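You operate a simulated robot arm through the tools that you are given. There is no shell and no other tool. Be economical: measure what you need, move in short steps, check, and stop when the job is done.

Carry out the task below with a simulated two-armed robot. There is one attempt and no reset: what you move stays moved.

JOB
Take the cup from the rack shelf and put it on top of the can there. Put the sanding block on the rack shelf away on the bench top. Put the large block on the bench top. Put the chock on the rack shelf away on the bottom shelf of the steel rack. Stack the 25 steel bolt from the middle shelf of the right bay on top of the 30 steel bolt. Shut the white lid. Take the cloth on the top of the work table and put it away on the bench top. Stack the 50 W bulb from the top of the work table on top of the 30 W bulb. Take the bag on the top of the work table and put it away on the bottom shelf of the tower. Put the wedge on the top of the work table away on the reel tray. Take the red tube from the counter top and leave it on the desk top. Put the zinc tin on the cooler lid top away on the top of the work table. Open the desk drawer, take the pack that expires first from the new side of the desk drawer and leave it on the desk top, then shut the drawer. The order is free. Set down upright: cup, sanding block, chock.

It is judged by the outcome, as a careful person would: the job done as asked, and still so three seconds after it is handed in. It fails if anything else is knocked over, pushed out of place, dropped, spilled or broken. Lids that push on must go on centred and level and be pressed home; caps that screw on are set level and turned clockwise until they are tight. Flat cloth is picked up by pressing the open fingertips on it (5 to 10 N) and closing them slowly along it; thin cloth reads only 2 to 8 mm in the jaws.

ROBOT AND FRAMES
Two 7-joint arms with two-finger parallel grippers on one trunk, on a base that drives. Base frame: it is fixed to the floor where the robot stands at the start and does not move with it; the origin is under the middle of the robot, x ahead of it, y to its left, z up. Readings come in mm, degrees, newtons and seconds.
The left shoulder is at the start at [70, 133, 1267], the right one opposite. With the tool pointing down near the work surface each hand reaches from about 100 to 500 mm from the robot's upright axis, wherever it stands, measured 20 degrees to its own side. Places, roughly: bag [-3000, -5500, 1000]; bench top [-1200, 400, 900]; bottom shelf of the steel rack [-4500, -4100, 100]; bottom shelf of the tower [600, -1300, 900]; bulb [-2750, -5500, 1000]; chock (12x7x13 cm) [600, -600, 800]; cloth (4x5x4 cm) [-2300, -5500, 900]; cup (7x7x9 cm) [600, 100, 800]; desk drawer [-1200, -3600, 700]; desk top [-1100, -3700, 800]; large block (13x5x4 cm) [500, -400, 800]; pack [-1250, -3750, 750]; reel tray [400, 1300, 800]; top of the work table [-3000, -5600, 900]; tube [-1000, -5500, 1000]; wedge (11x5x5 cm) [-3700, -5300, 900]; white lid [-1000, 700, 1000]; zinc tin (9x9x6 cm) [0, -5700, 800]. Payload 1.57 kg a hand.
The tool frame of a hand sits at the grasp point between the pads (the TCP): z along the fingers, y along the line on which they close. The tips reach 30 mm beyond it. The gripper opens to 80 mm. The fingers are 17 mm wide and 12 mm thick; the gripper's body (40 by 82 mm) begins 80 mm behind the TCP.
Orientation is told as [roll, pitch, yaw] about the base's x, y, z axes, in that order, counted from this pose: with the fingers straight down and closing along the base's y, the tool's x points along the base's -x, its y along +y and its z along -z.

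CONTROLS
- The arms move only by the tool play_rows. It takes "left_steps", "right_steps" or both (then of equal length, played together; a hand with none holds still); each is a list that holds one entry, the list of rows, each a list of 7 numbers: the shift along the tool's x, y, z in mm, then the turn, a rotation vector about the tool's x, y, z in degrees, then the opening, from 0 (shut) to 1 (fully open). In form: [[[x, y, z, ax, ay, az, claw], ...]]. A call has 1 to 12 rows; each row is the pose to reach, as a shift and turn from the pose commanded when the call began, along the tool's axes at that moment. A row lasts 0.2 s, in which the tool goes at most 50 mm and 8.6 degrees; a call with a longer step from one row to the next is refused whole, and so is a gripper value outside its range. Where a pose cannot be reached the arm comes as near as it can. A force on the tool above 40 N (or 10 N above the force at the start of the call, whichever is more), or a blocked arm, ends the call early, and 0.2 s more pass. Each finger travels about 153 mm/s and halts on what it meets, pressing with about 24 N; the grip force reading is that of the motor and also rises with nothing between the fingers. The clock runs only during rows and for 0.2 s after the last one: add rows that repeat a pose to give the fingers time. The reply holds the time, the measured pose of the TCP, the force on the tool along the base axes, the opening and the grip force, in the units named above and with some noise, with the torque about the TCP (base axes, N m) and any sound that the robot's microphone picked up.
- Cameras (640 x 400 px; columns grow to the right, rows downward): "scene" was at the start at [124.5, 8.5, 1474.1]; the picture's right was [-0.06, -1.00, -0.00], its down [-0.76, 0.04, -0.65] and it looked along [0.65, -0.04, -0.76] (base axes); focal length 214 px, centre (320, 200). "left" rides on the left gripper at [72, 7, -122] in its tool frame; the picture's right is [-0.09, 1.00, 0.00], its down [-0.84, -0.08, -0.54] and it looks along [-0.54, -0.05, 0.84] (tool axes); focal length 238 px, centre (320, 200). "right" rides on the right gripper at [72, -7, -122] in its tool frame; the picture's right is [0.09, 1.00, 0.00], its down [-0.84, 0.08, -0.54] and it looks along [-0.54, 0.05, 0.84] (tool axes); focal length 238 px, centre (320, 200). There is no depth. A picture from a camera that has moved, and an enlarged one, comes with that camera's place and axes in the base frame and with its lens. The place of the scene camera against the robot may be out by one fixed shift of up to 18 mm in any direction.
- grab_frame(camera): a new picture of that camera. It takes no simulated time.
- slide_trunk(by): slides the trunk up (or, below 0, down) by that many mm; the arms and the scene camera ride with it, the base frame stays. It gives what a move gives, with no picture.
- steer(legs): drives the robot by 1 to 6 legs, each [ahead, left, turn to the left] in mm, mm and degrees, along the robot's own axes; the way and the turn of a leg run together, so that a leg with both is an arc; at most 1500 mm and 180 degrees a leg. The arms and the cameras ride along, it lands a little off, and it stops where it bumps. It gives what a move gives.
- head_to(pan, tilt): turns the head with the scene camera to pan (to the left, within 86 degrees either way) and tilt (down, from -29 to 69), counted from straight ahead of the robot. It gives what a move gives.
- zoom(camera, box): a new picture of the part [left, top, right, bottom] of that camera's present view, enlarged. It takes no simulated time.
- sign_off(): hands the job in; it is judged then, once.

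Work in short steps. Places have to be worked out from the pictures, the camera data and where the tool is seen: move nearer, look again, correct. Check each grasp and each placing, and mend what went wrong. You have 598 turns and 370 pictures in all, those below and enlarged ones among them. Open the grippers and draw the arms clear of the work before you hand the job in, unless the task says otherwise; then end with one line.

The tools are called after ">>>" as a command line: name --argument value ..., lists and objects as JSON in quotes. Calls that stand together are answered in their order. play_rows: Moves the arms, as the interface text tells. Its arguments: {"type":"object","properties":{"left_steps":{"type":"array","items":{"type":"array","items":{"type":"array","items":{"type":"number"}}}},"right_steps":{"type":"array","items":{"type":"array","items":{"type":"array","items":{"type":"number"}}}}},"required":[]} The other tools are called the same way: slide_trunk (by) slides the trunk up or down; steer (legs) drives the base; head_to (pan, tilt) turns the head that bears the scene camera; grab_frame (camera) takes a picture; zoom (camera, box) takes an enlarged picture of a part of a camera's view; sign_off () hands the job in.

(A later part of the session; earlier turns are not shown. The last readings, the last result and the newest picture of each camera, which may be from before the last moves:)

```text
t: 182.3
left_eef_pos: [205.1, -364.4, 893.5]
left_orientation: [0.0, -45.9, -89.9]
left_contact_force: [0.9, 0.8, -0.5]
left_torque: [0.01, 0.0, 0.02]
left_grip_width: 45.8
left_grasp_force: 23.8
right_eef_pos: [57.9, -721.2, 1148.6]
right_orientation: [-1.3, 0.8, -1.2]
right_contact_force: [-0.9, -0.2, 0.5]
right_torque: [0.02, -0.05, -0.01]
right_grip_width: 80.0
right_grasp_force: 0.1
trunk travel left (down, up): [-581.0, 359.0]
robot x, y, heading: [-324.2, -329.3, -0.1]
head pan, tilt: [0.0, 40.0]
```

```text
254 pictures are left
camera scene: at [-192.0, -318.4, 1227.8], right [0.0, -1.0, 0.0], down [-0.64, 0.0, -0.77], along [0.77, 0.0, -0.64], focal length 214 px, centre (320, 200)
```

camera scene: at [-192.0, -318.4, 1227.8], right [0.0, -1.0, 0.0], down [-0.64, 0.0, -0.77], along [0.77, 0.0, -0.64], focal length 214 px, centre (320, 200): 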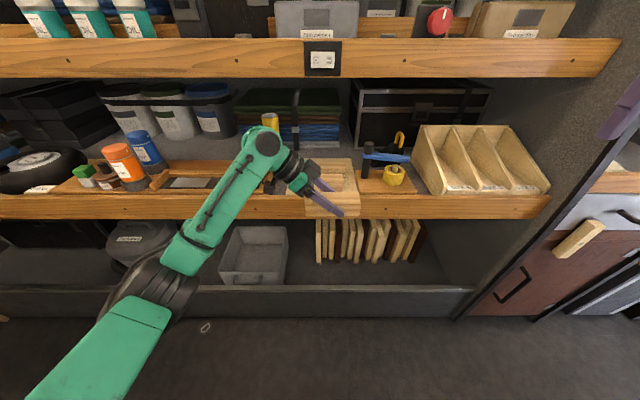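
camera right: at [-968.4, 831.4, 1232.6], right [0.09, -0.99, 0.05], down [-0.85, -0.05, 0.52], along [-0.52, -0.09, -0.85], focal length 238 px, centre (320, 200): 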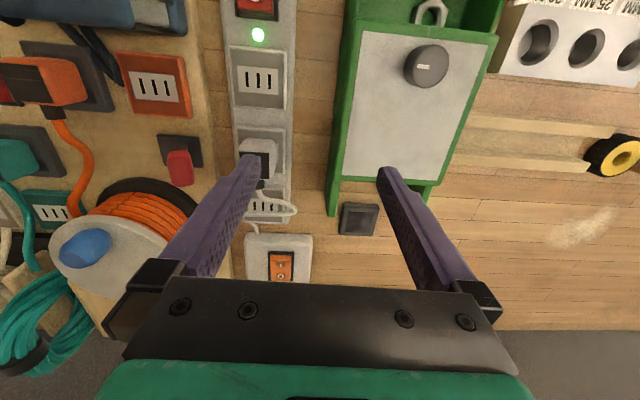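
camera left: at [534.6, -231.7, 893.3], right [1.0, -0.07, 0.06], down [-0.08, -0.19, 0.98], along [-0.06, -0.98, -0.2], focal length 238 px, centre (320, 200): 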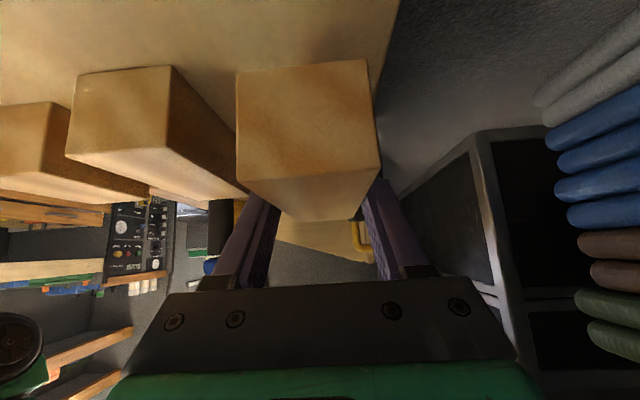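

With the block out, I swing the left hand to point forward (block level, long axis ahead) — the pose I need to set it on the rear part of the bench.

>>> play_rows --left_steps '[[[8, 0, -9, -5.9, 0, -5.6, 0.45], [17, 0, -18, -11.8, 0, -11.3, 0.45], [25, 0, -26, -17.7, 0, -16.9, 0.45], [34, 0, -35, -23.6, 0, -22.6, 0.45], [42, 0, -44, -29.5, 0, -28.2, 0.45], [51, 0, -53, -35.3, 0, -33.9, 0.45], [59, 0, -62, -41.2, 0, -39.5, 0.45], [68, 0, -71, -47.1, 0, -45.2, 0.45], [76, 0, -79, -53, 0, -50.8, 0.45], [85, 0, -88, -58.9, 0, -56.5, 0.45], [93, 0, -97, -64.8, 0, -62.1, 0.45], [93, 0, -97, -64.8, 0, -62.1, 0.45]]]'

>>> grab_frame --camera "scene"

```text
t: 184.9
left_eef_pos: [205.3, -228.7, 894.1]
left_orientation: [0.5, -46.1, -0.5]
left_contact_force: [0.2, -0.1, -1.0]
left_torque: [-0.01, -0.01, -0.02]
left_grip_width: 45.6
left_grasp_force: 24.3
right_eef_pos: [58.4, -720.4, 1148.2]
right_orientation: [-1.2, 0.9, -1.2]
right_contact_force: [-1.0, -0.4, 0.1]
right_torque: [0.02, 0.01, -0.04]
right_grip_width: 79.9
right_grasp_force: 0.0
trunk travel left (down, up): [-581.0, 359.0]
robot x, y, heading: [-326.3, -332.4, -0.1]
head pan, tilt: [0.0, 40.0]
```

```text
253 pictures are left
camera scene: at [-192.2, -318.1, 1227.8], right [0.0, -1.0, 0.0], down [-0.64, 0.0, -0.77], along [0.77, 0.0, -0.64], focal length 214 px, centre (320, 200)
```

scene: 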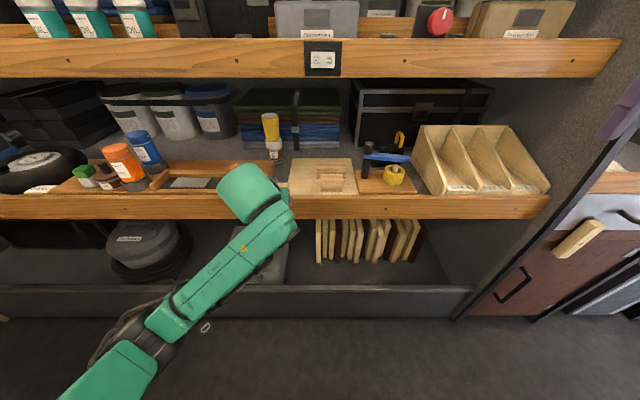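

That pose is comfortable. I raise the trunk, turn around and drive to the bench at y≈624.

>>> slide_trunk --by 190

>>> steer --legs '[[0, 0, 180], [0, -950, 0]]'

>>> grab_frame --camera "scene"

```text
t: 187.0
left_eef_pos: [204.9, -229.5, 1083.5]
left_orientation: [0.3, -46.2, -0.5]
left_contact_force: [1.2, 0.4, -1.3]
left_torque: [0.0, 0.02, 0.01]
left_grip_width: 45.6
left_grasp_force: 24.5
right_eef_pos: [58.4, -720.0, 1337.9]
right_orientation: [-1.2, 0.9, -1.3]
right_contact_force: [0.0, -0.5, -0.3]
right_torque: [0.01, -0.05, 0.02]
right_grip_width: 80.1
right_grasp_force: 0.0
trunk travel left (down, up): [-771.0, 169.0]
robot x, y, heading: [-327.2, -334.0, 0.1]
head pan, tilt: [0.0, 40.0]
```

```text
t: 199.4
left_eef_pos: [-872.6, 528.5, 1083.5]
left_orientation: [0.3, -46.1, -180.1]
left_contact_force: [-0.5, -0.7, -1.7]
left_torque: [0.02, 0.01, -0.04]
left_grip_width: 45.9
left_grasp_force: 23.7
right_eef_pos: [-729.9, 1020.1, 1338.8]
right_orientation: [-1.2, 1.0, 179.3]
right_contact_force: [-1.0, 0.2, -0.7]
right_torque: [0.02, 0.0, 0.0]
right_grip_width: 80.1
right_grasp_force: 0.1
trunk travel left (down, up): [-771.0, 169.0]
robot x, y, heading: [-341.8, 637.8, -179.3]
head pan, tilt: [0.0, 40.0]
```

```text
252 pictures are left
camera scene: at [-482.3, 645.8, 1417.8], right [-0.01, 1.0, 0.0], down [0.64, 0.01, -0.77], along [-0.77, -0.01, -0.64], focal length 214 px, centre (320, 200)
```

scene: 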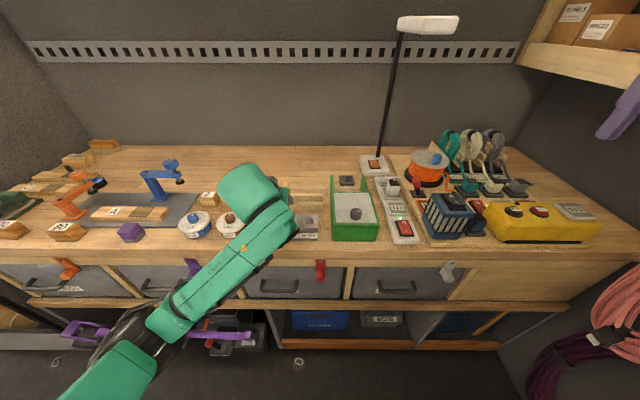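

I drive forward so the block is over the rear bench area and look with the left hand camera.

>>> steer --legs '[[215, 0, -0.6]]'

>>> grab_frame --camera "left"

>>> grab_frame --camera "scene"

```text
t: 201.1
left_eef_pos: [-1078.1, 531.0, 1085.6]
left_orientation: [0.4, -46.2, 179.5]
left_contact_force: [-0.2, -0.3, -0.6]
left_torque: [-0.02, 0.03, -0.03]
left_grip_width: 45.7
left_grasp_force: 24.0
right_eef_pos: [-932.1, 1023.9, 1338.7]
right_orientation: [-1.2, 0.8, 178.9]
right_contact_force: [0.2, 0.4, 0.2]
right_torque: [0.02, -0.02, 0.03]
right_grip_width: 80.1
right_grasp_force: 0.2
trunk travel left (down, up): [-771.0, 169.0]
robot x, y, heading: [-547.2, 633.8, 180.1]
head pan, tilt: [0.0, 40.0]
```

```text
251 pictures are left
camera left: at [-941.9, 524.8, 1116.1], right [-0.07, -1.0, 0.07], down [-0.19, 0.08, 0.98], along [-0.98, 0.05, -0.19], focal length 238 px, centre (320, 200)
```

left: 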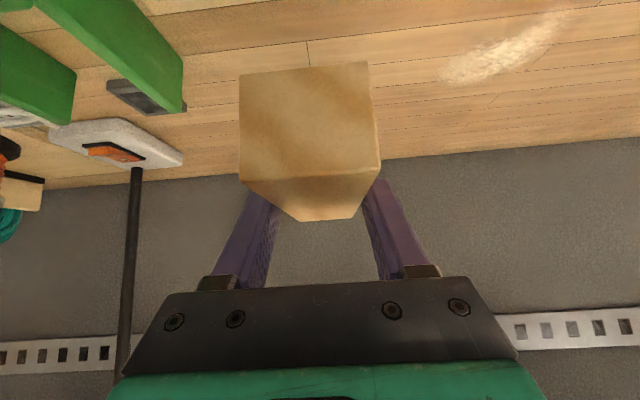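

```text
250 pictures are left
camera scene: at [-687.3, 646.7, 1418.1], right [0.0, 1.0, 0.0], down [0.64, 0.0, -0.77], along [-0.77, 0.0, -0.64], focal length 214 px, centre (320, 200)
```

scene: 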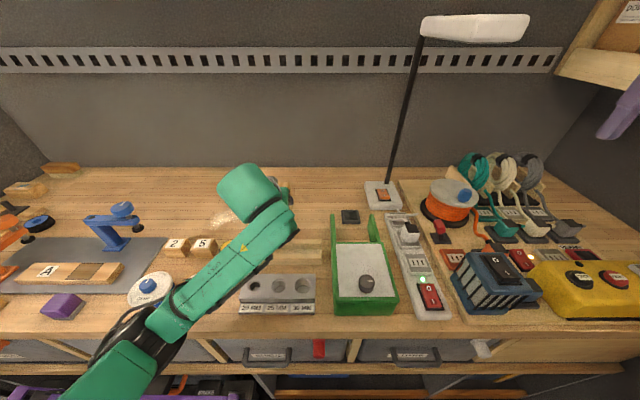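

The area ahead is free. I extend the arm forward 110 mm and down 100 mm.

>>> play_rows --left_steps '[[[-1, 0, 37, 0, 0, 0, 0.45], [-2, 0, 74, 0, 0, 0, 0.45], [-3, 0, 111, 0, 0, 0, 0.45], [-4, 0, 148, 0, 0, 0, 0.45], [-4, 0, 148, 0, 0, 0, 0.45]]]'

>>> grab_frame --camera "left"

```text
t: 202.2
left_eef_pos: [-1190.7, 533.9, 982.5]
left_orientation: [0.4, -46.2, 179.5]
left_contact_force: [-0.8, 0.1, -1.2]
left_torque: [-0.04, 0.03, 0.0]
left_grip_width: 45.4
left_grasp_force: 24.1
right_eef_pos: [-933.8, 1023.0, 1338.7]
right_orientation: [-1.3, 0.7, 178.8]
right_contact_force: [-0.3, 0.1, 1.2]
right_torque: [-0.05, -0.03, 0.02]
right_grip_width: 79.7
right_grasp_force: 0.2
trunk travel left (down, up): [-771.0, 169.0]
robot x, y, heading: [-551.5, 632.0, 180.1]
head pan, tilt: [0.0, 40.0]
```

```text
249 pictures are left
camera left: at [-1053.1, 526.2, 1014.0], right [-0.07, -1.0, 0.07], down [-0.19, 0.08, 0.98], along [-0.98, 0.05, -0.19], focal length 238 px, centre (320, 200)
```

left: 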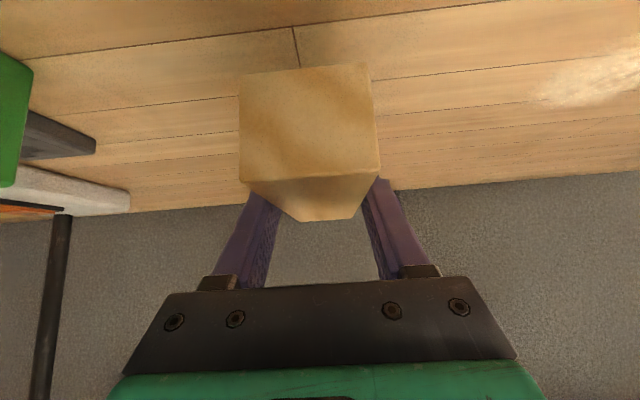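

Clear. I lower 20 mm in small steps to contact.

>>> play_rows --left_steps '[[[7, 0, 7, 0, 0, 0, 0.45], [13, 0, 12.5, 0, 0, 0, 0.45], [13, 0, 12.5, 0, 0, 0, 0.45]]]'

>>> play_rows --left_steps '[[[2.9, 0, 2.8, 0, 0, 0, 0.45], [5.8, 0, 5.5, 0, 0, 0, 0.45], [5.8, 0, 5.5, 0, 0, 0, 0.45]]]'

```text
t: 203.1
left_eef_pos: [-1191.3, 531.5, 964.8]
left_orientation: [0.5, -46.2, 179.4]
left_contact_force: [0.1, -0.2, -1.2]
left_torque: [0.01, -0.03, -0.04]
left_grip_width: 45.5
left_grasp_force: 23.9
right_eef_pos: [-934.0, 1023.8, 1337.8]
right_orientation: [-1.3, 0.9, 178.8]
right_contact_force: [-0.8, 0.5, 0.1]
right_torque: [-0.03, 0.01, -0.02]
right_grip_width: 80.1
right_grasp_force: 0.0
trunk travel left (down, up): [-771.0, 169.0]
robot x, y, heading: [-550.8, 635.9, 179.9]
head pan, tilt: [0.0, 40.0]
```

```text
t: 203.8
left_eef_pos: [-1191.1, 531.5, 957.6]
left_orientation: [0.5, -46.2, 179.5]
left_contact_force: [0.1, 0.3, -0.2]
left_torque: [-0.01, 0.0, 0.0]
left_grip_width: 45.7
left_grasp_force: 23.8
right_eef_pos: [-935.4, 1023.2, 1339.2]
right_orientation: [-1.2, 0.8, 178.8]
right_contact_force: [-0.4, 0.2, 0.0]
right_torque: [0.0, 0.05, -0.01]
right_grip_width: 80.2
right_grasp_force: 0.2
trunk travel left (down, up): [-771.0, 169.0]
robot x, y, heading: [-551.8, 633.0, 180.1]
head pan, tilt: [0.0, 40.0]
```

>>> play_rows --left_steps '[[[1.5, 0, 1.4, 0, 0, 0, 0.45], [2.9, 0, 2.8, 0, 0, 0, 0.45], [2.9, 0, 2.8, 0, 0, 0, 0.45]]]'

```text
t: 204.7
left_eef_pos: [-1191.8, 531.3, 953.2]
left_orientation: [0.4, -46.2, 179.6]
left_contact_force: [0.1, 0.2, -1.5]
left_torque: [0.0, 0.01, -0.01]
left_grip_width: 45.9
left_grasp_force: 24.1
right_eef_pos: [-934.0, 1023.9, 1338.8]
right_orientation: [-1.3, 0.9, 178.8]
right_contact_force: [-0.1, 0.0, -0.3]
right_torque: [0.04, 0.0, 0.01]
right_grip_width: 80.1
right_grasp_force: 0.0
trunk travel left (down, up): [-771.0, 169.0]
robot x, y, heading: [-552.5, 634.3, 180.2]
head pan, tilt: [0.0, 40.0]
```

No contact yet (z 953). I continue 2–3 mm at a time.

>>> play_rows --left_steps '[[[1.5, 0, 1.4, 0, 0, 0, 0.45], [2.9, 0, 2.8, 0, 0, 0, 0.45], [2.9, 0, 2.8, 0, 0, 0, 0.45]]]'

>>> grab_frame --camera "left"

```text
t: 205.4
left_eef_pos: [-1191.7, 532.1, 948.4]
left_orientation: [0.5, -46.2, 179.5]
left_contact_force: [-0.7, 0.4, -1.4]
left_torque: [-0.01, 0.03, 0.0]
left_grip_width: 45.7
left_grasp_force: 24.2
right_eef_pos: [-933.8, 1023.8, 1338.4]
right_orientation: [-1.1, 0.9, 178.8]
right_contact_force: [-0.1, -1.2, 0.2]
right_torque: [-0.02, -0.01, 0.0]
right_grip_width: 80.0
right_grasp_force: 0.1
trunk travel left (down, up): [-771.0, 169.0]
robot x, y, heading: [-550.8, 633.5, 180.2]
head pan, tilt: [0.0, 40.0]
```

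```text
248 pictures are left
camera left: at [-1054.0, 525.1, 981.1], right [-0.07, -1.0, 0.07], down [-0.19, 0.08, 0.98], along [-0.98, 0.05, -0.19], focal length 238 px, centre (320, 200)
```

left: 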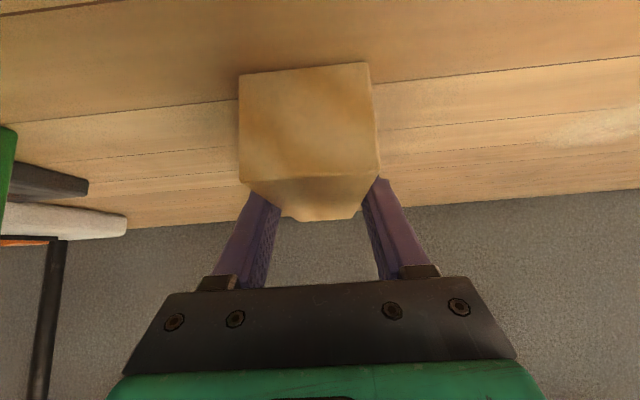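

>>> play_rows --left_steps '[[[1.5, 0, 1.4, 0, 0, 0, 0.45], [2.9, 0, 2.8, 0, 0, 0, 0.45], [4.4, 0, 4.2, 0, 0, 0, 0.45], [4.4, 0, 4.2, 0, 0, 0, 0.45]]]'

```text
t: 206.4
left_eef_pos: [-1192.3, 531.6, 949.2]
left_orientation: [0.5, -46.8, 179.3]
left_contact_force: [-9.7, -0.1, 22.3]
left_torque: [0.11, 0.05, 0.01]
left_grip_width: 45.8
left_grasp_force: 23.9
right_eef_pos: [-932.4, 1024.6, 1339.4]
right_orientation: [-1.1, 0.9, 178.7]
right_contact_force: [-0.7, -0.7, -0.2]
right_torque: [0.0, -0.01, 0.01]
right_grip_width: 80.1
right_grasp_force: 0.1
trunk travel left (down, up): [-771.0, 169.0]
robot x, y, heading: [-549.6, 635.5, 179.8]
head pan, tilt: [0.0, 40.0]
```

Contact. I open and withdraw along the tool axis.

>>> play_rows --left_steps '[[[-1.5, 0, -1.5, 0, 0, 0, 0.5], [-1.5, 0, -1.5, 0, 0, 0, 0.65], [-1.5, 0, -1.5, 0, 0, 0, 0.8], [-1.5, 0, -1.5, 0, 0, 0, 0.8], [-1.5, 0, -35, 0, 0, 0, 0.8], [-1.5, 0, -70, 0, 0, 0, 0.9], [-1.5, 0, -105, 0, 0, 0, 1], [-1.5, 0, -140, 0, 0, 0, 1], [-1.5, 0, -175, 0, 0, 0, 1]]]'

>>> grab_frame --camera "left"

```text
t: 208.4
left_eef_pos: [-1062.8, 531.5, 1067.1]
left_orientation: [0.4, -46.3, 179.4]
left_contact_force: [-0.7, -0.1, -0.1]
left_torque: [0.02, 0.03, 0.03]
left_grip_width: 80.1
left_grasp_force: 0.2
right_eef_pos: [-933.6, 1024.1, 1339.8]
right_orientation: [-1.2, 0.7, 178.9]
right_contact_force: [0.1, 0.3, -0.9]
right_torque: [0.02, 0.0, 0.02]
right_grip_width: 80.1
right_grasp_force: 0.1
trunk travel left (down, up): [-771.0, 169.0]
robot x, y, heading: [-552.3, 632.4, 180.0]
head pan, tilt: [0.0, 40.0]
```

```text
247 pictures are left
camera left: at [-925.1, 524.0, 1098.1], right [-0.07, -1.0, 0.07], down [-0.19, 0.08, 0.98], along [-0.98, 0.05, -0.19], focal length 238 px, centre (320, 200)
```

left: 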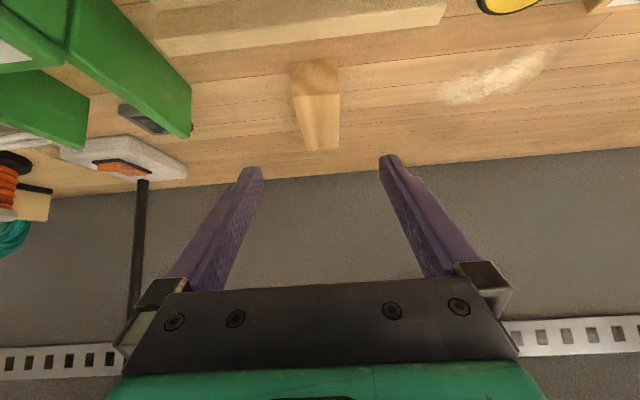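

Large block is on the bench. Next the bolts on the middle shelf: I return to the shelf and read the labels.

>>> steer --legs '[[-350, 0, 0], [0, 800, 0], [0, 0, -180]]'

>>> head_to --pan 0 --tilt 20

>>> grab_frame --camera "scene"

```text
t: 221.8
left_eef_pos: [312.5, -20.4, 1065.5]
left_orientation: [0.5, -46.2, 4.1]
left_contact_force: [0.4, -0.8, 0.3]
left_torque: [0.01, 0.0, -0.04]
left_grip_width: 80.0
left_grasp_force: 0.1
right_eef_pos: [220.9, -521.6, 1338.8]
right_orientation: [-1.3, 0.9, 3.3]
right_contact_force: [-0.7, 0.3, 0.1]
right_torque: [0.0, -0.03, -0.01]
right_grip_width: 80.2
right_grasp_force: 0.1
trunk travel left (down, up): [-771.0, 169.0]
robot x, y, heading: [-187.9, -161.1, 4.5]
head pan, tilt: [0.0, 40.0]
```

```text
t: 222.7
left_eef_pos: [312.2, -19.4, 1065.1]
left_orientation: [0.5, -46.2, 4.1]
left_contact_force: [0.3, 0.4, 0.7]
left_torque: [0.03, 0.0, 0.03]
left_grip_width: 80.2
left_grasp_force: 0.0
right_eef_pos: [220.4, -523.0, 1338.5]
right_orientation: [-1.2, 0.9, 3.4]
right_contact_force: [0.3, 0.3, 0.8]
right_torque: [0.02, 0.02, -0.02]
right_grip_width: 79.7
right_grasp_force: 0.1
trunk travel left (down, up): [-771.0, 169.0]
robot x, y, heading: [-190.2, -158.5, 4.7]
head pan, tilt: [0.0, 20.0]
```

```text
246 pictures are left
camera scene: at [-49.9, -138.5, 1449.2], right [0.08, -1.0, 0.0], down [-0.34, -0.03, -0.94], along [0.94, 0.07, -0.34], focal length 214 px, centre (320, 200)
```

scene: 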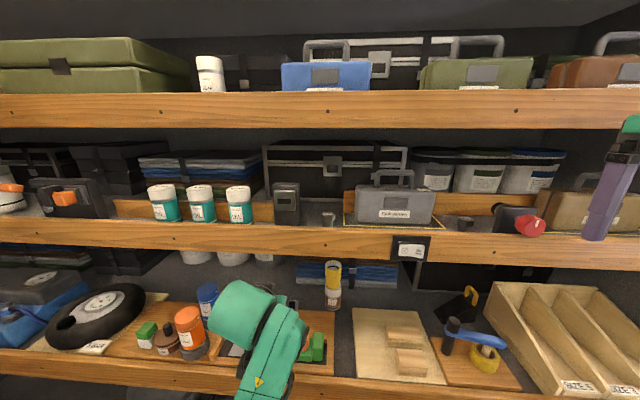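

>>> zoom --camera "scene" --box '[300, 190, 380, 240]'

>>> zoom --camera "scene" --box '[430, 190, 510, 240]'

```text
8.00 times, centred on (340, 215) of scene
camera zoom: at [-49.9, -138.5, 1449.2], right [0.08, -1.0, 0.0], down [-0.34, -0.03, -0.94], along [0.94, 0.07, -0.34], focal length 1716 px, centre (160, 80)
```

zoom: 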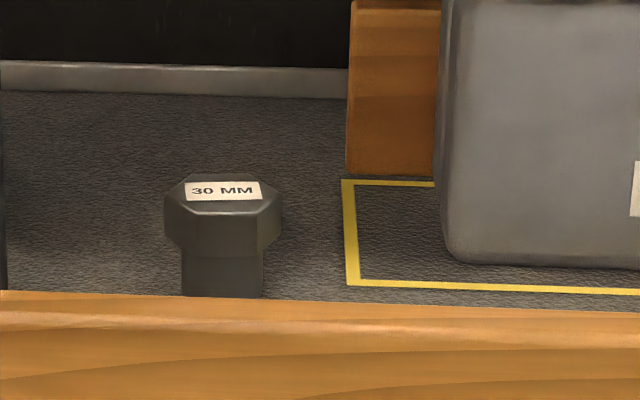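

```text
8.00 times, centred on (470, 215) of scene
camera zoom: at [-49.9, -138.5, 1449.2], right [0.08, -1.0, 0.0], down [-0.34, -0.03, -0.94], along [0.94, 0.07, -0.34], focal length 1716 px, centre (-880, 80)
```

zoom: 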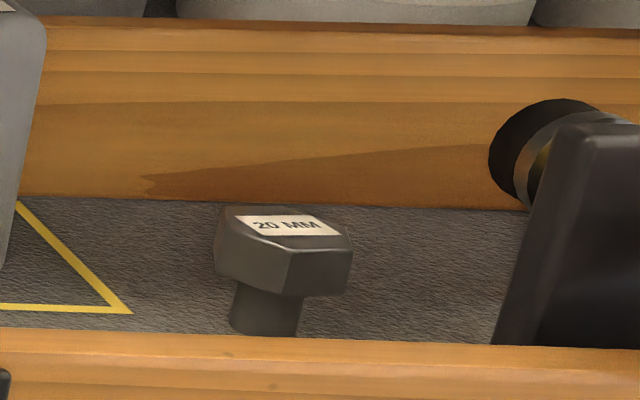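

The rear bolts read 30 MM (y≈−120) and 20 MM; the 25 must be farther right. I'll use the right hand for it: swap postures — left hand to neutral, right hand tilted forward.

>>> play_rows --left_steps '[[[-13, 4, -32, 0, 5.8, 0, 1], [-25, 8, -64, 0, 11.6, 0, 1], [-38, 12, -96, 0, 17.4, 0, 1], [-51, 16, -128, 0, 23.2, 0, 1], [-63, 20, -160, 0, 29, 0, 1], [-76, 24, -192, 0, 34.8, 0, 1], [-88, 28, -224, 0, 40.6, 0, 1], [-101, 30, -256, 0, 46, 0, 1], [-101, 30, -256, 0, 46, 0, 1]]]' --right_steps '[[[-5, 20, 31, 0, -5.8, 0, 1], [-10, 41, 63, 0, -11.6, 0, 1], [-15, 62, 94, 0, -17.4, 0, 1], [-20, 83, 126, 0, -23.2, 0, 1], [-25, 104, 157, 0, -29, 0, 1], [-30, 124, 188, 0, -34.8, 0, 1], [-35, 145, 220, 0, -40.6, 0, 1], [-40, 165, 251, 0, -46, 0, 1], [-40, 165, 251, 0, -46, 0, 1]]]'

>>> grab_frame --camera "scene"

```text
t: 224.7
left_eef_pos: [346.7, 6.0, 1268.9]
left_orientation: [0.3, -8.6, 4.3]
left_contact_force: [-0.1, -0.8, -0.1]
left_torque: [-0.02, 0.01, 0.01]
left_grip_width: 80.1
left_grasp_force: 0.1
left hand out of reach, approached as far as the arm can: row 2, 3, 4, 5, 6, 7, 8, 9
right_eef_pos: [283.9, -447.0, 1132.6]
right_orientation: [-1.7, -44.9, 4.6]
right_contact_force: [-0.1, -0.1, 0.2]
right_torque: [0.01, -0.03, 0.01]
right_grip_width: 79.8
right_grasp_force: 0.1
right hand out of reach, approached as far as the arm can: row 3, 4, 5, 6, 7, 8, 9
trunk travel left (down, up): [-771.0, 169.0]
robot x, y, heading: [-190.0, -157.0, 4.3]
head pan, tilt: [0.0, 20.0]
```

```text
243 pictures are left
camera scene: at [-58.1, -185.3, 1457.8], right [-0.42, -0.91, 0.0], down [-0.23, 0.11, -0.97], along [0.88, -0.41, -0.26], focal length 214 px, centre (320, 200)
```

scene: 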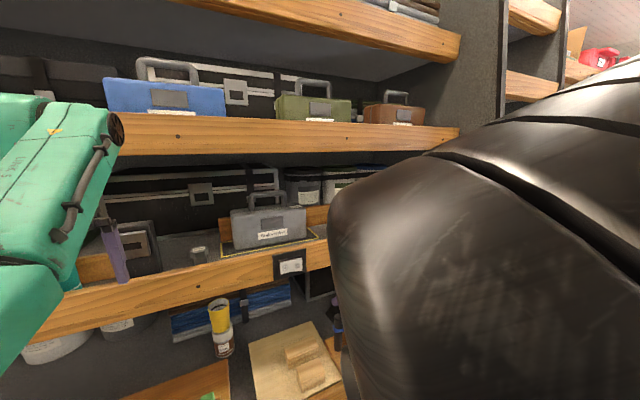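

The right elbow rose against the head again. I reverse the right arm to neutral, and will use the sideways-swing route (which kept the elbow low for the left arm).

>>> play_rows --right_steps '[[[-10, -15, -30, 0, 6, 0, 1], [-20, -30, -60, 0, 12, 0, 1], [-30, -45, -90, 0, 18, 0, 1], [-45, -60, -120, 0, 24, 0, 1], [-60, -75, -150, 0, 30, 0, 1], [-75, -90, -180, 0, 36, 0, 1], [-90, -100, -205, 0, 41, 0, 1], [-100, -110, -230, 0, 45, 0, 1], [-100, -110, -230, 0, 45, 0, 1]]]'

>>> grab_frame --camera "scene"

```text
t: 226.7
left_eef_pos: [347.9, 6.6, 1269.6]
left_orientation: [0.2, -8.7, 4.2]
left_contact_force: [-0.5, -0.5, 0.0]
left_torque: [0.0, 0.01, 0.01]
left_grip_width: 80.0
left_grasp_force: 0.0
right_eef_pos: [194.7, -555.7, 1365.2]
right_orientation: [-1.3, -0.3, 3.2]
right_contact_force: [0.2, 0.6, -0.5]
right_torque: [0.01, -0.02, -0.01]
right_grip_width: 79.8
right_grasp_force: 0.1
right hand out of reach, approached as far as the arm can: row 1, 2, 8, 9
trunk travel left (down, up): [-771.0, 169.0]
robot x, y, heading: [-190.8, -164.5, 4.6]
head pan, tilt: [0.0, 20.0]
```

```text
242 pictures are left
camera scene: at [-50.2, -138.7, 1449.3], right [0.08, -1.0, 0.0], down [-0.34, -0.03, -0.94], along [0.94, 0.07, -0.34], focal length 214 px, centre (320, 200)
```

scene: 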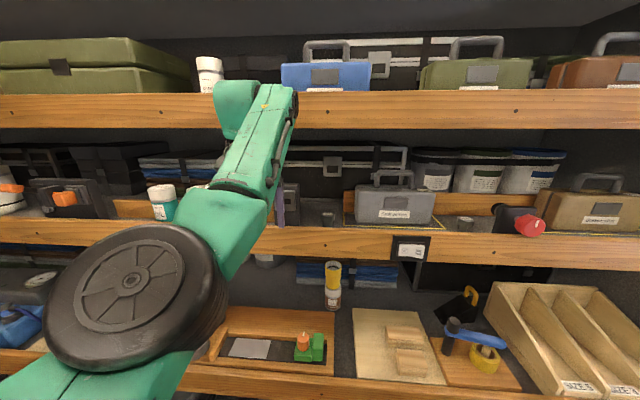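

Head is free. Now the right hand: yaw +90°, tilt −46°, the mirrored route.

>>> play_rows --right_steps '[[[-4, 16, 13, 0, 0, -8.2, 1], [-8, 33, 26, 0, 0, -16.4, 1], [-12, 49, 39, 0, 0, -24.6, 1], [-16, 66, 52, 0, 0, -32.8, 1], [-20, 82, 65, 0, 0, -41, 1], [-24, 98, 78, 0, 0, -49.2, 1], [-28, 115, 90, 0, 0, -57.4, 1], [-33, 131, 103, 0, 0, -65.6, 1], [-37, 148, 116, 0, 0, -73.8, 1], [-41, 164, 129, 0, 0, -82, 1], [-45, 180, 142, 0, 0, -90, 1], [-45, 180, 142, 0, 0, -90, 1]]]'

>>> play_rows --right_steps '[[[0, -10, 5, 0, -8, 0, 1], [0, -20, 10, 0, -16, 0, 1], [0, -30, 15, 0, -24, 0, 1], [0, -40, 20, 0, -32, 0, 1], [0, -50, 25, 0, -40, 0, 1], [0, -60, 30, 0, -46, 0, 1], [0, -60, 30, 0, -46, 0, 1]]]'

>>> grab_frame --camera "scene"

```text
t: 229.2
left_eef_pos: [348.2, 6.4, 1268.8]
left_orientation: [0.3, -8.7, 4.1]
left_contact_force: [-0.1, 0.0, -0.2]
left_torque: [-0.01, 0.0, -0.02]
left_grip_width: 80.1
left_grasp_force: 0.2
right_eef_pos: [229.1, -375.7, 1217.6]
right_orientation: [0.1, 1.3, 93.4]
right_contact_force: [0.6, -0.6, 0.1]
right_torque: [0.0, -0.01, 0.01]
right_grip_width: 80.2
right_grasp_force: 0.1
trunk travel left (down, up): [-771.0, 169.0]
robot x, y, heading: [-188.5, -163.9, 4.7]
head pan, tilt: [0.0, 20.0]
```

```text
t: 230.8
left_eef_pos: [347.8, 7.1, 1268.8]
left_orientation: [0.2, -8.8, 4.2]
left_contact_force: [-0.5, 1.8, -0.8]
left_torque: [0.03, -0.05, -0.01]
left_grip_width: 80.0
left_grasp_force: 0.1
right_eef_pos: [290.0, -373.1, 1189.4]
right_orientation: [-0.3, -44.7, 93.6]
right_contact_force: [-0.6, 0.5, -0.2]
right_torque: [-0.04, 0.03, 0.01]
right_grip_width: 80.0
right_grasp_force: 0.0
trunk travel left (down, up): [-771.0, 169.0]
robot x, y, heading: [-186.5, -162.2, 4.4]
head pan, tilt: [0.0, 20.0]
```

```text
241 pictures are left
camera scene: at [-50.3, -138.0, 1449.3], right [0.08, -1.0, 0.0], down [-0.34, -0.03, -0.94], along [0.94, 0.07, -0.34], focal length 214 px, centre (320, 200)
```

scene: 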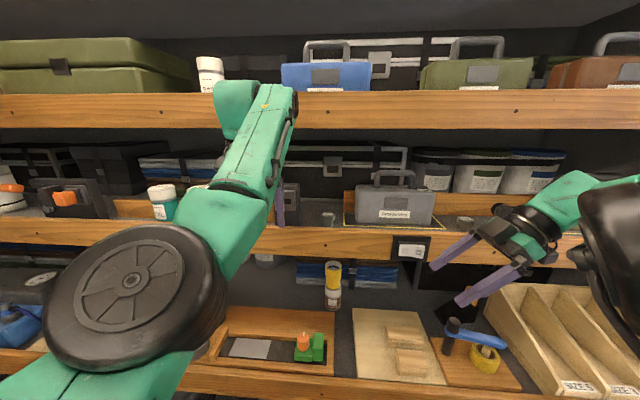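

Elbow stays low. Now I swing the right hand to point forward.

>>> play_rows --right_steps '[[[3, -4, 9, 5.8, 0, 5.8, 1], [5, -7, 18, 11.5, 0, 11.5, 1], [8, -11, 27, 17.3, 0, 17.3, 1], [11, -15, 36, 23.1, 0, 23.1, 1], [14, -18, 45, 28.9, 0, 28.9, 1], [16, -22, 54, 34.6, 0, 34.6, 1], [19, -25, 63, 40.4, 0, 40.4, 1], [22, -29, 72, 46.2, 0, 46.2, 1], [25, -33, 81, 52, 0, 52, 1], [27, -36, 90, 57.7, 0, 57.7, 1], [30, -40, 99, 63.5, 0, 63.5, 1], [30, -40, 99, 63.5, 0, 63.5, 1]]]'

>>> grab_frame --camera "scene"

```text
t: 233.4
left_eef_pos: [348.0, 8.2, 1268.9]
left_orientation: [0.2, -8.7, 4.2]
left_contact_force: [0.9, 0.0, 0.1]
left_torque: [0.02, -0.03, -0.03]
left_grip_width: 80.0
left_grasp_force: 0.1
right_eef_pos: [373.3, -428.8, 1127.3]
right_orientation: [1.2, -45.6, 2.1]
right_contact_force: [-0.5, -1.2, 0.8]
right_torque: [0.02, -0.04, 0.0]
right_grip_width: 80.0
right_grasp_force: 0.1
right hand out of reach, approached as far as the arm can: row 7, 8, 9, 10, 11, 12
trunk travel left (down, up): [-771.0, 169.0]
robot x, y, heading: [-190.8, -161.3, 4.5]
head pan, tilt: [0.0, 20.0]
```

```text
240 pictures are left
camera scene: at [-50.1, -138.1, 1449.3], right [0.08, -1.0, 0.0], down [-0.34, -0.03, -0.94], along [0.94, 0.07, -0.34], focal length 214 px, centre (320, 200)
```

scene: 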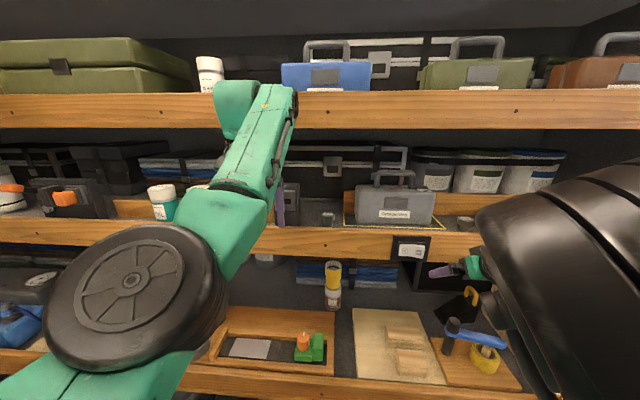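

The right hand is usable here (rel. y≈−310). I retract the left hand toward the body so it won't hit the shelf.

>>> play_rows --left_steps '[[[25, 10, -20, 0, 3, 0, 1], [50, 20, -40, 0, 6, 0, 1], [75, 30, -60, 0, 8.7, 0, 1], [100, 40, -80, 0, 8.7, 0, 1], [125, 50, -100, 0, 8.7, 0, 1], [150, 60, -120, 0, 8.7, 0, 1], [150, 60, -120, 0, 8.7, 0, 1]]]'

>>> grab_frame --camera "scene"

```text
t: 235.1
left_eef_pos: [192.9, 85.5, 1338.5]
left_orientation: [-1.2, 1.1, 4.5]
left_contact_force: [-0.4, 0.3, -0.5]
left_torque: [-0.02, 0.01, 0.02]
left_grip_width: 80.0
left_grasp_force: 0.0
left hand out of reach, approached as far as the arm can: row 3, 4, 5, 6, 7
right_eef_pos: [372.6, -429.7, 1122.3]
right_orientation: [1.2, -45.0, 2.2]
right_contact_force: [-0.4, 0.8, 1.1]
right_torque: [0.01, 0.0, 0.0]
right_grip_width: 80.2
right_grasp_force: 0.1
trunk travel left (down, up): [-771.0, 169.0]
robot x, y, heading: [-186.8, -162.5, 4.5]
head pan, tilt: [0.0, 20.0]
```

```text
239 pictures are left
camera scene: at [-49.9, -132.4, 1454.8], right [0.13, -0.99, 0.0], down [-0.28, -0.04, -0.96], along [0.95, 0.13, -0.29], focal length 214 px, centre (320, 200)
```

scene: 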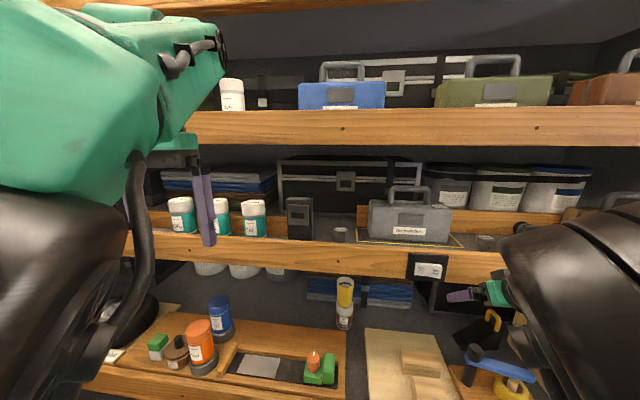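

>>> play_rows --left_steps '[[[0, 20, 0, 0, 0, 0, 1], [0, 45, 0, 0, 0, 0, 1], [0, 45, 0, 0, 0, 0, 1]]]'

>>> steer --legs '[[0, -180, -4.5]]'

>>> slide_trunk --by 115

>>> grab_frame --camera "right"

>>> grab_frame --camera "scene"

```text
t: 235.8
left_eef_pos: [186.9, 124.0, 1347.3]
left_orientation: [0.4, -0.1, 4.3]
left_contact_force: [0.1, -0.2, -0.1]
left_torque: [0.01, -0.02, 0.02]
left_grip_width: 80.0
left_grasp_force: 0.0
right_eef_pos: [373.1, -430.1, 1121.9]
right_orientation: [1.3, -45.1, 2.1]
right_contact_force: [-0.3, 0.1, -1.1]
right_torque: [0.02, -0.01, 0.01]
right_grip_width: 80.1
right_grasp_force: 0.0
trunk travel left (down, up): [-771.0, 169.0]
robot x, y, heading: [-190.2, -163.0, 4.7]
head pan, tilt: [0.0, 20.0]
```

```text
t: 237.3
left_eef_pos: [215.0, -76.1, 1346.6]
left_orientation: [0.2, 0.0, 0.0]
left_contact_force: [-0.1, 1.0, 0.1]
left_torque: [0.0, -0.01, -0.05]
left_grip_width: 80.1
left_grasp_force: 0.0
right_eef_pos: [359.0, -644.0, 1123.3]
right_orientation: [1.2, -45.1, -1.9]
right_contact_force: [-0.1, 0.5, 0.2]
right_torque: [-0.01, -0.01, -0.02]
right_grip_width: 80.1
right_grasp_force: 0.1
trunk travel left (down, up): [-771.0, 169.0]
robot x, y, heading: [-181.2, -340.4, 0.3]
head pan, tilt: [0.0, 20.0]
```

```text
t: 238.8
left_eef_pos: [214.7, -79.8, 1461.9]
left_orientation: [0.1, 0.0, 0.1]
left_contact_force: [0.6, 0.2, -0.6]
left_torque: [-0.01, 0.01, -0.01]
left_grip_width: 79.9
left_grasp_force: 0.1
right_eef_pos: [359.3, -648.4, 1237.3]
right_orientation: [1.6, -45.1, -2.6]
right_contact_force: [-0.3, 0.1, 1.2]
right_torque: [0.01, 0.02, 0.0]
right_grip_width: 79.9
right_grasp_force: 0.1
trunk travel left (down, up): [-886.0, 54.0]
robot x, y, heading: [-180.9, -339.6, 0.6]
head pan, tilt: [0.0, 20.0]
```

```text
238 pictures are left
camera right: at [220.8, -651.2, 1271.2], right [-0.04, 1.0, -0.05], down [0.21, 0.05, 0.98], along [0.98, 0.03, -0.21], focal length 238 px, centre (320, 200)
```

right: 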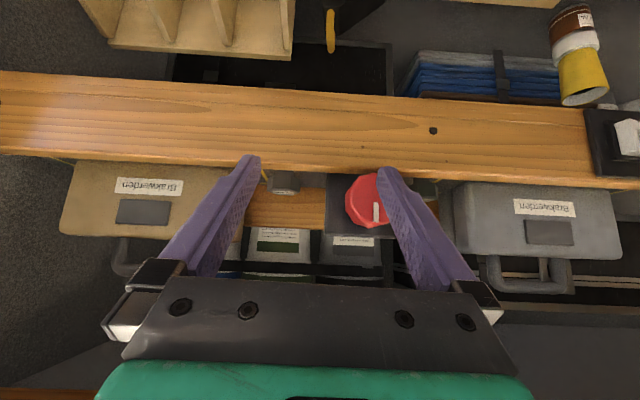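

```text
237 pictures are left
camera scene: at [-42.1, -324.6, 1564.2], right [0.0, -1.0, 0.0], down [-0.34, 0.0, -0.94], along [0.94, 0.0, -0.34], focal length 214 px, centre (320, 200)
```

scene: 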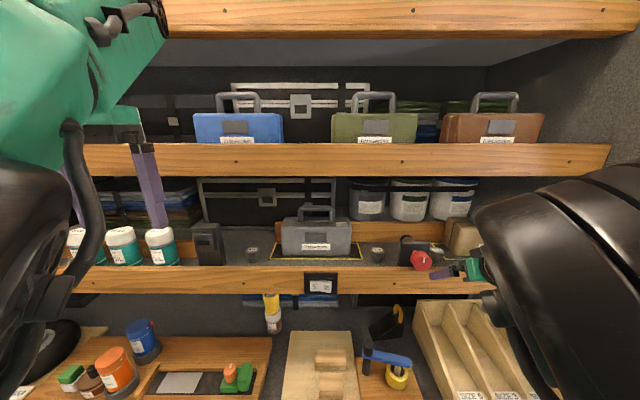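

>>> zoom --camera "right" --box '[230, 145, 350, 220]'

>>> zoom --camera "scene" --box '[380, 220, 500, 295]'

```text
5.33 times, centred on (290, 182) of right
camera zoom: at [220.8, -651.2, 1271.2], right [-0.04, 1.0, -0.05], down [0.21, 0.05, 0.98], along [0.98, 0.03, -0.21], focal length 1271 px, centre (480, 293)
```

zoom: 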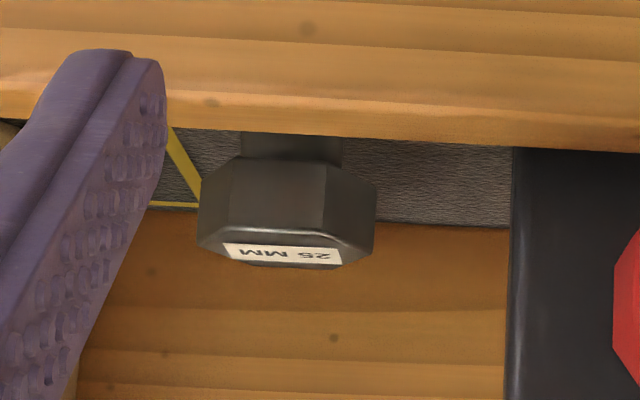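

```text
5.33 times, centred on (440, 258) of scene
camera zoom: at [-42.1, -324.6, 1564.2], right [0.0, -1.0, 0.0], down [-0.34, 0.0, -0.94], along [0.94, 0.0, -0.34], focal length 1144 px, centre (-320, -107)
```

zoom: 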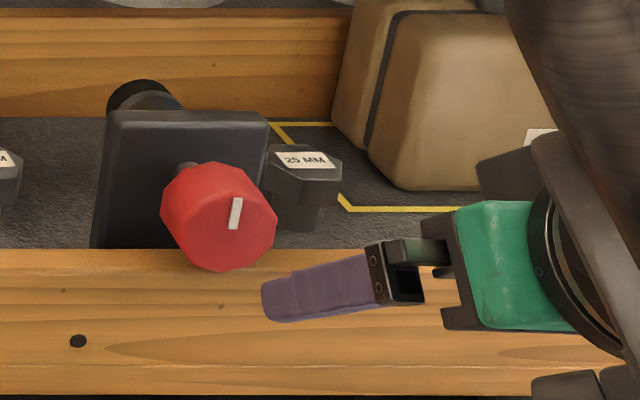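

The 25 MM bolt head is at ≈[536, −690], top z≈1196, with a flat facing front. I yaw the hand +30° to match its flats and drive in to a pre-grasp.

>>> play_rows --right_steps '[[[0, 0, 0, -5.7, 0, -5.7, 1], [0, 0, 0, -11.4, 0, -11.4, 1], [0, 0, 0, -17, 0, -17, 1], [0, 0, 0, -22.6, 0, -22.6, 1], [0, 0, 0, -22.6, 0, -22.6, 1]]]'

>>> grab_frame --camera "right"

```text
t: 240.0
left_eef_pos: [215.2, -78.9, 1462.6]
left_orientation: [0.1, 0.0, 0.0]
left_contact_force: [0.7, -0.7, 0.0]
left_torque: [0.02, 0.0, -0.01]
left_grip_width: 80.2
left_grasp_force: 0.0
right_eef_pos: [358.6, -646.8, 1235.3]
right_orientation: [1.0, -45.6, 30.1]
right_contact_force: [0.3, 0.8, 0.1]
right_torque: [-0.03, -0.04, 0.02]
right_grip_width: 79.8
right_grasp_force: 0.0
trunk travel left (down, up): [-886.0, 54.0]
robot x, y, heading: [-181.0, -337.4, 0.1]
head pan, tilt: [0.0, 20.0]
```

```text
234 pictures are left
camera right: at [244.1, -722.8, 1269.8], right [-0.57, 0.82, -0.05], down [0.14, 0.16, 0.98], along [0.81, 0.55, -0.2], focal length 238 px, centre (320, 200)
```

right: 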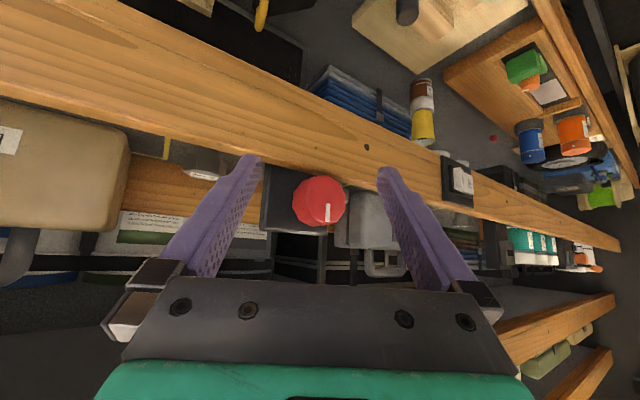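

Bolt confirmed at ≈[536, −692]. I drive to the pre-grasp.

>>> steer --legs '[[140, -66, 0]]'

>>> grab_frame --camera "right"

```text
t: 241.4
left_eef_pos: [350.9, -144.0, 1462.8]
left_orientation: [0.1, -0.1, -0.2]
left_contact_force: [-0.8, 0.3, -0.1]
left_torque: [-0.01, -0.04, -0.05]
left_grip_width: 80.1
left_grasp_force: 0.1
right_eef_pos: [494.8, -711.7, 1239.1]
right_orientation: [0.7, -45.7, 29.8]
right_contact_force: [-0.1, -0.9, 0.4]
right_torque: [-0.03, 0.01, -0.01]
right_grip_width: 79.9
right_grasp_force: 0.0
trunk travel left (down, up): [-886.0, 54.0]
robot x, y, heading: [-43.1, -398.9, 0.1]
head pan, tilt: [0.0, 20.0]
```

```text
233 pictures are left
camera right: at [378.8, -787.4, 1271.8], right [-0.56, 0.83, -0.06], down [0.14, 0.16, 0.98], along [0.82, 0.54, -0.2], focal length 238 px, centre (320, 200)
```

right: 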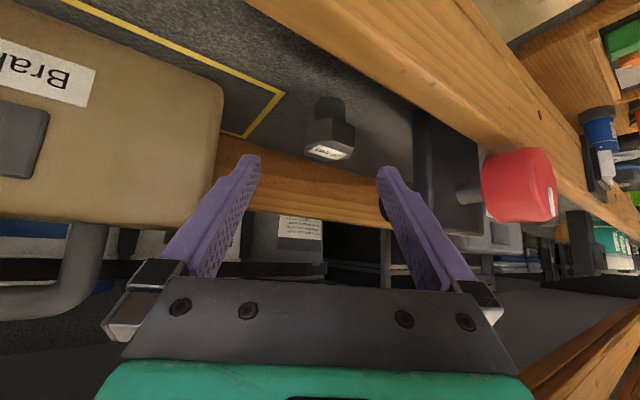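

Head flats line up with the fingers; it is 6 mm to the +y-tool side. I go in and close on the head.

>>> play_rows --right_steps '[[[2, 6, 15, 0, 0, 0, 1], [4, 6, 33, 0, 0, 0, 1], [7, 6, 51, 0, 0, 0, 1], [9, 6, 69, 0, 0, 0, 1], [9, 6, 69, 0, 0, 0, 1]]]'

>>> grab_frame --camera "right"

```text
t: 242.6
left_eef_pos: [347.3, -147.5, 1464.6]
left_orientation: [0.2, -0.3, -0.2]
left_contact_force: [0.4, 0.4, -0.3]
left_torque: [0.0, 0.0, -0.01]
left_grip_width: 80.2
left_grasp_force: 0.0
right_eef_pos: [527.2, -686.7, 1187.1]
right_orientation: [0.3, -46.2, 30.1]
right_contact_force: [-5.4, -8.4, 22.1]
right_torque: [-0.91, -0.64, -0.32]
right_grip_width: 80.0
right_grasp_force: 0.0
trunk travel left (down, up): [-886.0, 54.0]
robot x, y, heading: [-42.9, -400.8, -0.0]
head pan, tilt: [0.0, 20.0]
```

```text
232 pictures are left
camera right: at [410.9, -761.8, 1219.2], right [-0.56, 0.83, -0.06], down [0.13, 0.16, 0.98], along [0.82, 0.54, -0.19], focal length 238 px, centre (320, 200)
```

right: 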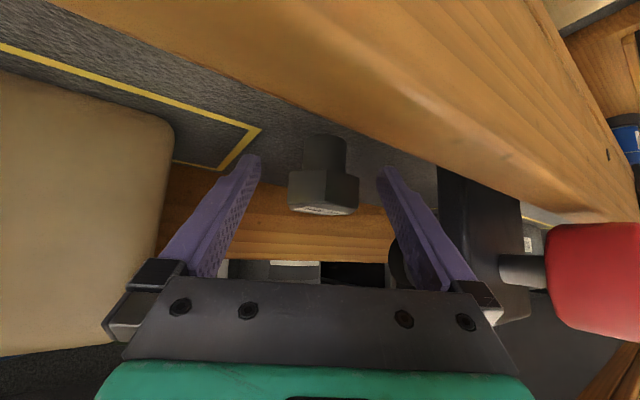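

Tips touch the shelf floor (z≈1160); the head is centred. I raise 4 mm and close.

>>> play_rows --right_steps '[[[-5, 0, -5, 0, 0, 0, 1], [-5, 0, -5, 0, 0, 0, 0.8], [-5, 0, -5, 0, 0, 0, 0.55], [-5, 0, -5, 0, 0, 0, 0.35], [-5, 0, -5, 0, 0, 0, 0.35]]]'

>>> grab_frame --camera "right"

```text
t: 243.8
left_eef_pos: [356.8, -145.4, 1462.6]
left_orientation: [0.2, 0.1, 0.0]
left_contact_force: [0.7, 0.3, 0.1]
left_torque: [0.03, -0.01, -0.03]
left_grip_width: 80.0
left_grasp_force: 0.2
right_eef_pos: [532.4, -684.3, 1187.4]
right_orientation: [1.2, -45.6, 29.9]
right_contact_force: [0.7, 0.3, 0.4]
right_torque: [0.01, 0.05, -0.03]
right_grip_width: 36.8
right_grasp_force: 23.7
trunk travel left (down, up): [-886.0, 54.0]
robot x, y, heading: [-43.1, -402.4, 0.2]
head pan, tilt: [0.0, 20.0]
```

```text
231 pictures are left
camera right: at [416.5, -759.4, 1221.0], right [-0.56, 0.82, -0.05], down [0.14, 0.16, 0.98], along [0.81, 0.54, -0.2], focal length 238 px, centre (320, 200)
```

right: 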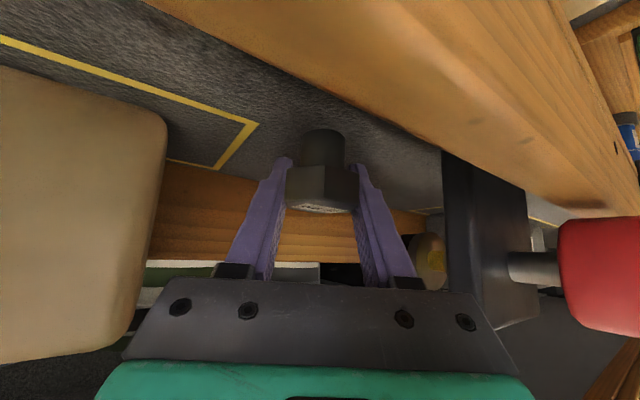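

Gripped on flats (36.8 mm). I lift 65 mm and back out of the shelf.

>>> play_rows --right_steps '[[[-12, 0, -11, 0, 0, 0, 0.35], [-24, 0, -23, 0, 0, 0, 0.35], [-36, 0, -34, 0, 0, 0, 0.35], [-47, 0, -45, 0, 0, 0, 0.35], [-47, 0, -45, 0, 0, 0, 0.35]]]'

>>> steer --legs '[[-165, 0, 0], [0, 560, 0]]'

>>> grab_frame --camera "right"

>>> grab_frame --camera "scene"

```text
t: 245.0
left_eef_pos: [355.8, -146.2, 1461.5]
left_orientation: [0.2, 0.1, -0.2]
left_contact_force: [-0.1, -0.2, 0.1]
left_torque: [-0.02, -0.01, 0.02]
left_grip_width: 79.9
left_grasp_force: 0.1
right_eef_pos: [531.7, -687.3, 1254.9]
right_orientation: [1.2, -45.5, 29.8]
right_contact_force: [0.0, -0.1, -1.5]
right_torque: [0.03, 0.0, 0.01]
right_grip_width: 36.6
right_grasp_force: 24.6
trunk travel left (down, up): [-886.0, 54.0]
robot x, y, heading: [-40.6, -400.0, -0.0]
head pan, tilt: [0.0, 20.0]
```

```text
t: 249.3
left_eef_pos: [193.0, 415.3, 1461.5]
left_orientation: [0.3, 0.0, -0.3]
left_contact_force: [0.2, 0.2, -0.7]
left_torque: [0.03, -0.01, -0.05]
left_grip_width: 80.1
left_grasp_force: 0.0
right_eef_pos: [367.4, -126.3, 1254.4]
right_orientation: [1.1, -45.6, 29.4]
right_contact_force: [-0.6, -0.4, -0.3]
right_torque: [0.02, 0.01, -0.02]
right_grip_width: 36.5
right_grasp_force: 24.3
trunk travel left (down, up): [-886.0, 54.0]
robot x, y, heading: [-208.2, 162.8, -0.1]
head pan, tilt: [0.0, 20.0]
```

```text
230 pictures are left
camera right: at [252.3, -201.1, 1287.2], right [-0.56, 0.83, -0.05], down [0.14, 0.15, 0.98], along [0.82, 0.54, -0.2], focal length 238 px, centre (320, 200)
```

right: 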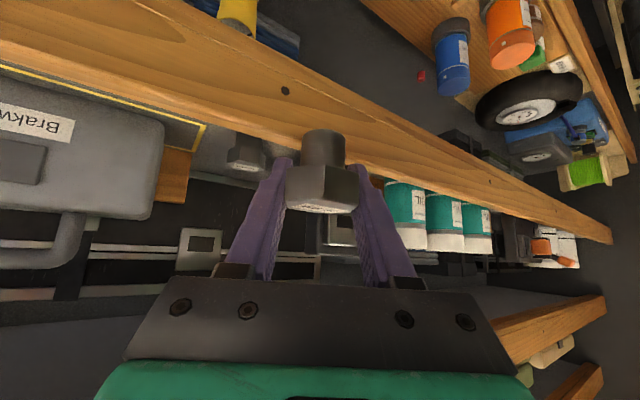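

```text
229 pictures are left
camera scene: at [-65.4, 172.7, 1564.2], right [0.0, -1.0, 0.0], down [-0.34, 0.0, -0.94], along [0.94, 0.0, -0.34], focal length 214 px, centre (320, 200)
```

scene: 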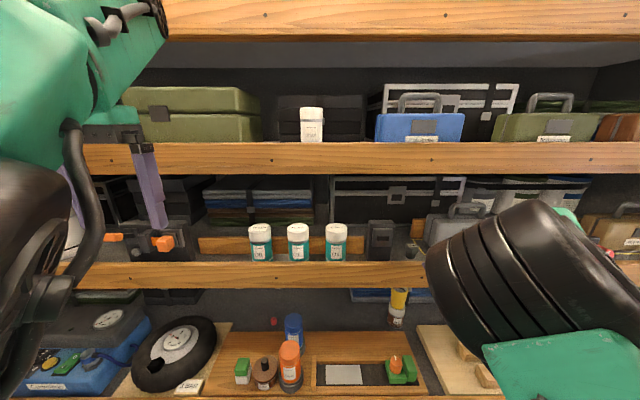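

The 30 MM bolt is at ≈[530, −124]. I drive forward 125 mm and check alignment.

>>> steer --legs '[[125, 0, 0]]'

>>> grab_frame --camera "right"

```text
t: 250.5
left_eef_pos: [311.9, 418.9, 1463.9]
left_orientation: [0.3, -0.3, -0.3]
left_contact_force: [0.1, 0.2, -0.1]
left_torque: [0.02, -0.03, 0.02]
left_grip_width: 79.7
left_grasp_force: 0.0
right_eef_pos: [488.4, -123.6, 1257.2]
right_orientation: [0.8, -45.8, 29.8]
right_contact_force: [0.0, 0.4, -0.8]
right_torque: [0.03, -0.02, 0.02]
right_grip_width: 36.6
right_grasp_force: 23.8
trunk travel left (down, up): [-886.0, 54.0]
robot x, y, heading: [-81.2, 163.1, -0.1]
head pan, tilt: [0.0, 20.0]
```

```text
228 pictures are left
camera right: at [371.6, -199.1, 1289.7], right [-0.56, 0.83, -0.06], down [0.13, 0.16, 0.98], along [0.82, 0.54, -0.2], focal length 238 px, centre (320, 200)
```

right: 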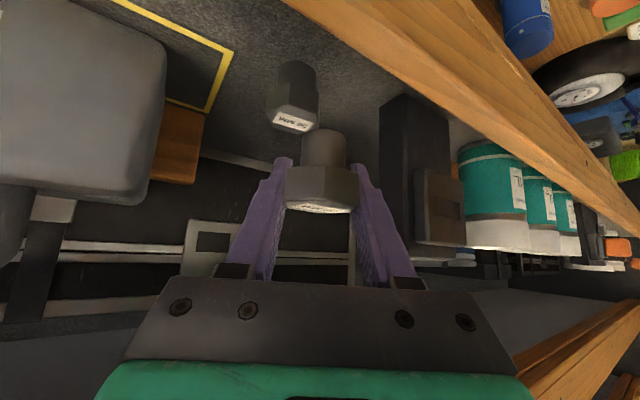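

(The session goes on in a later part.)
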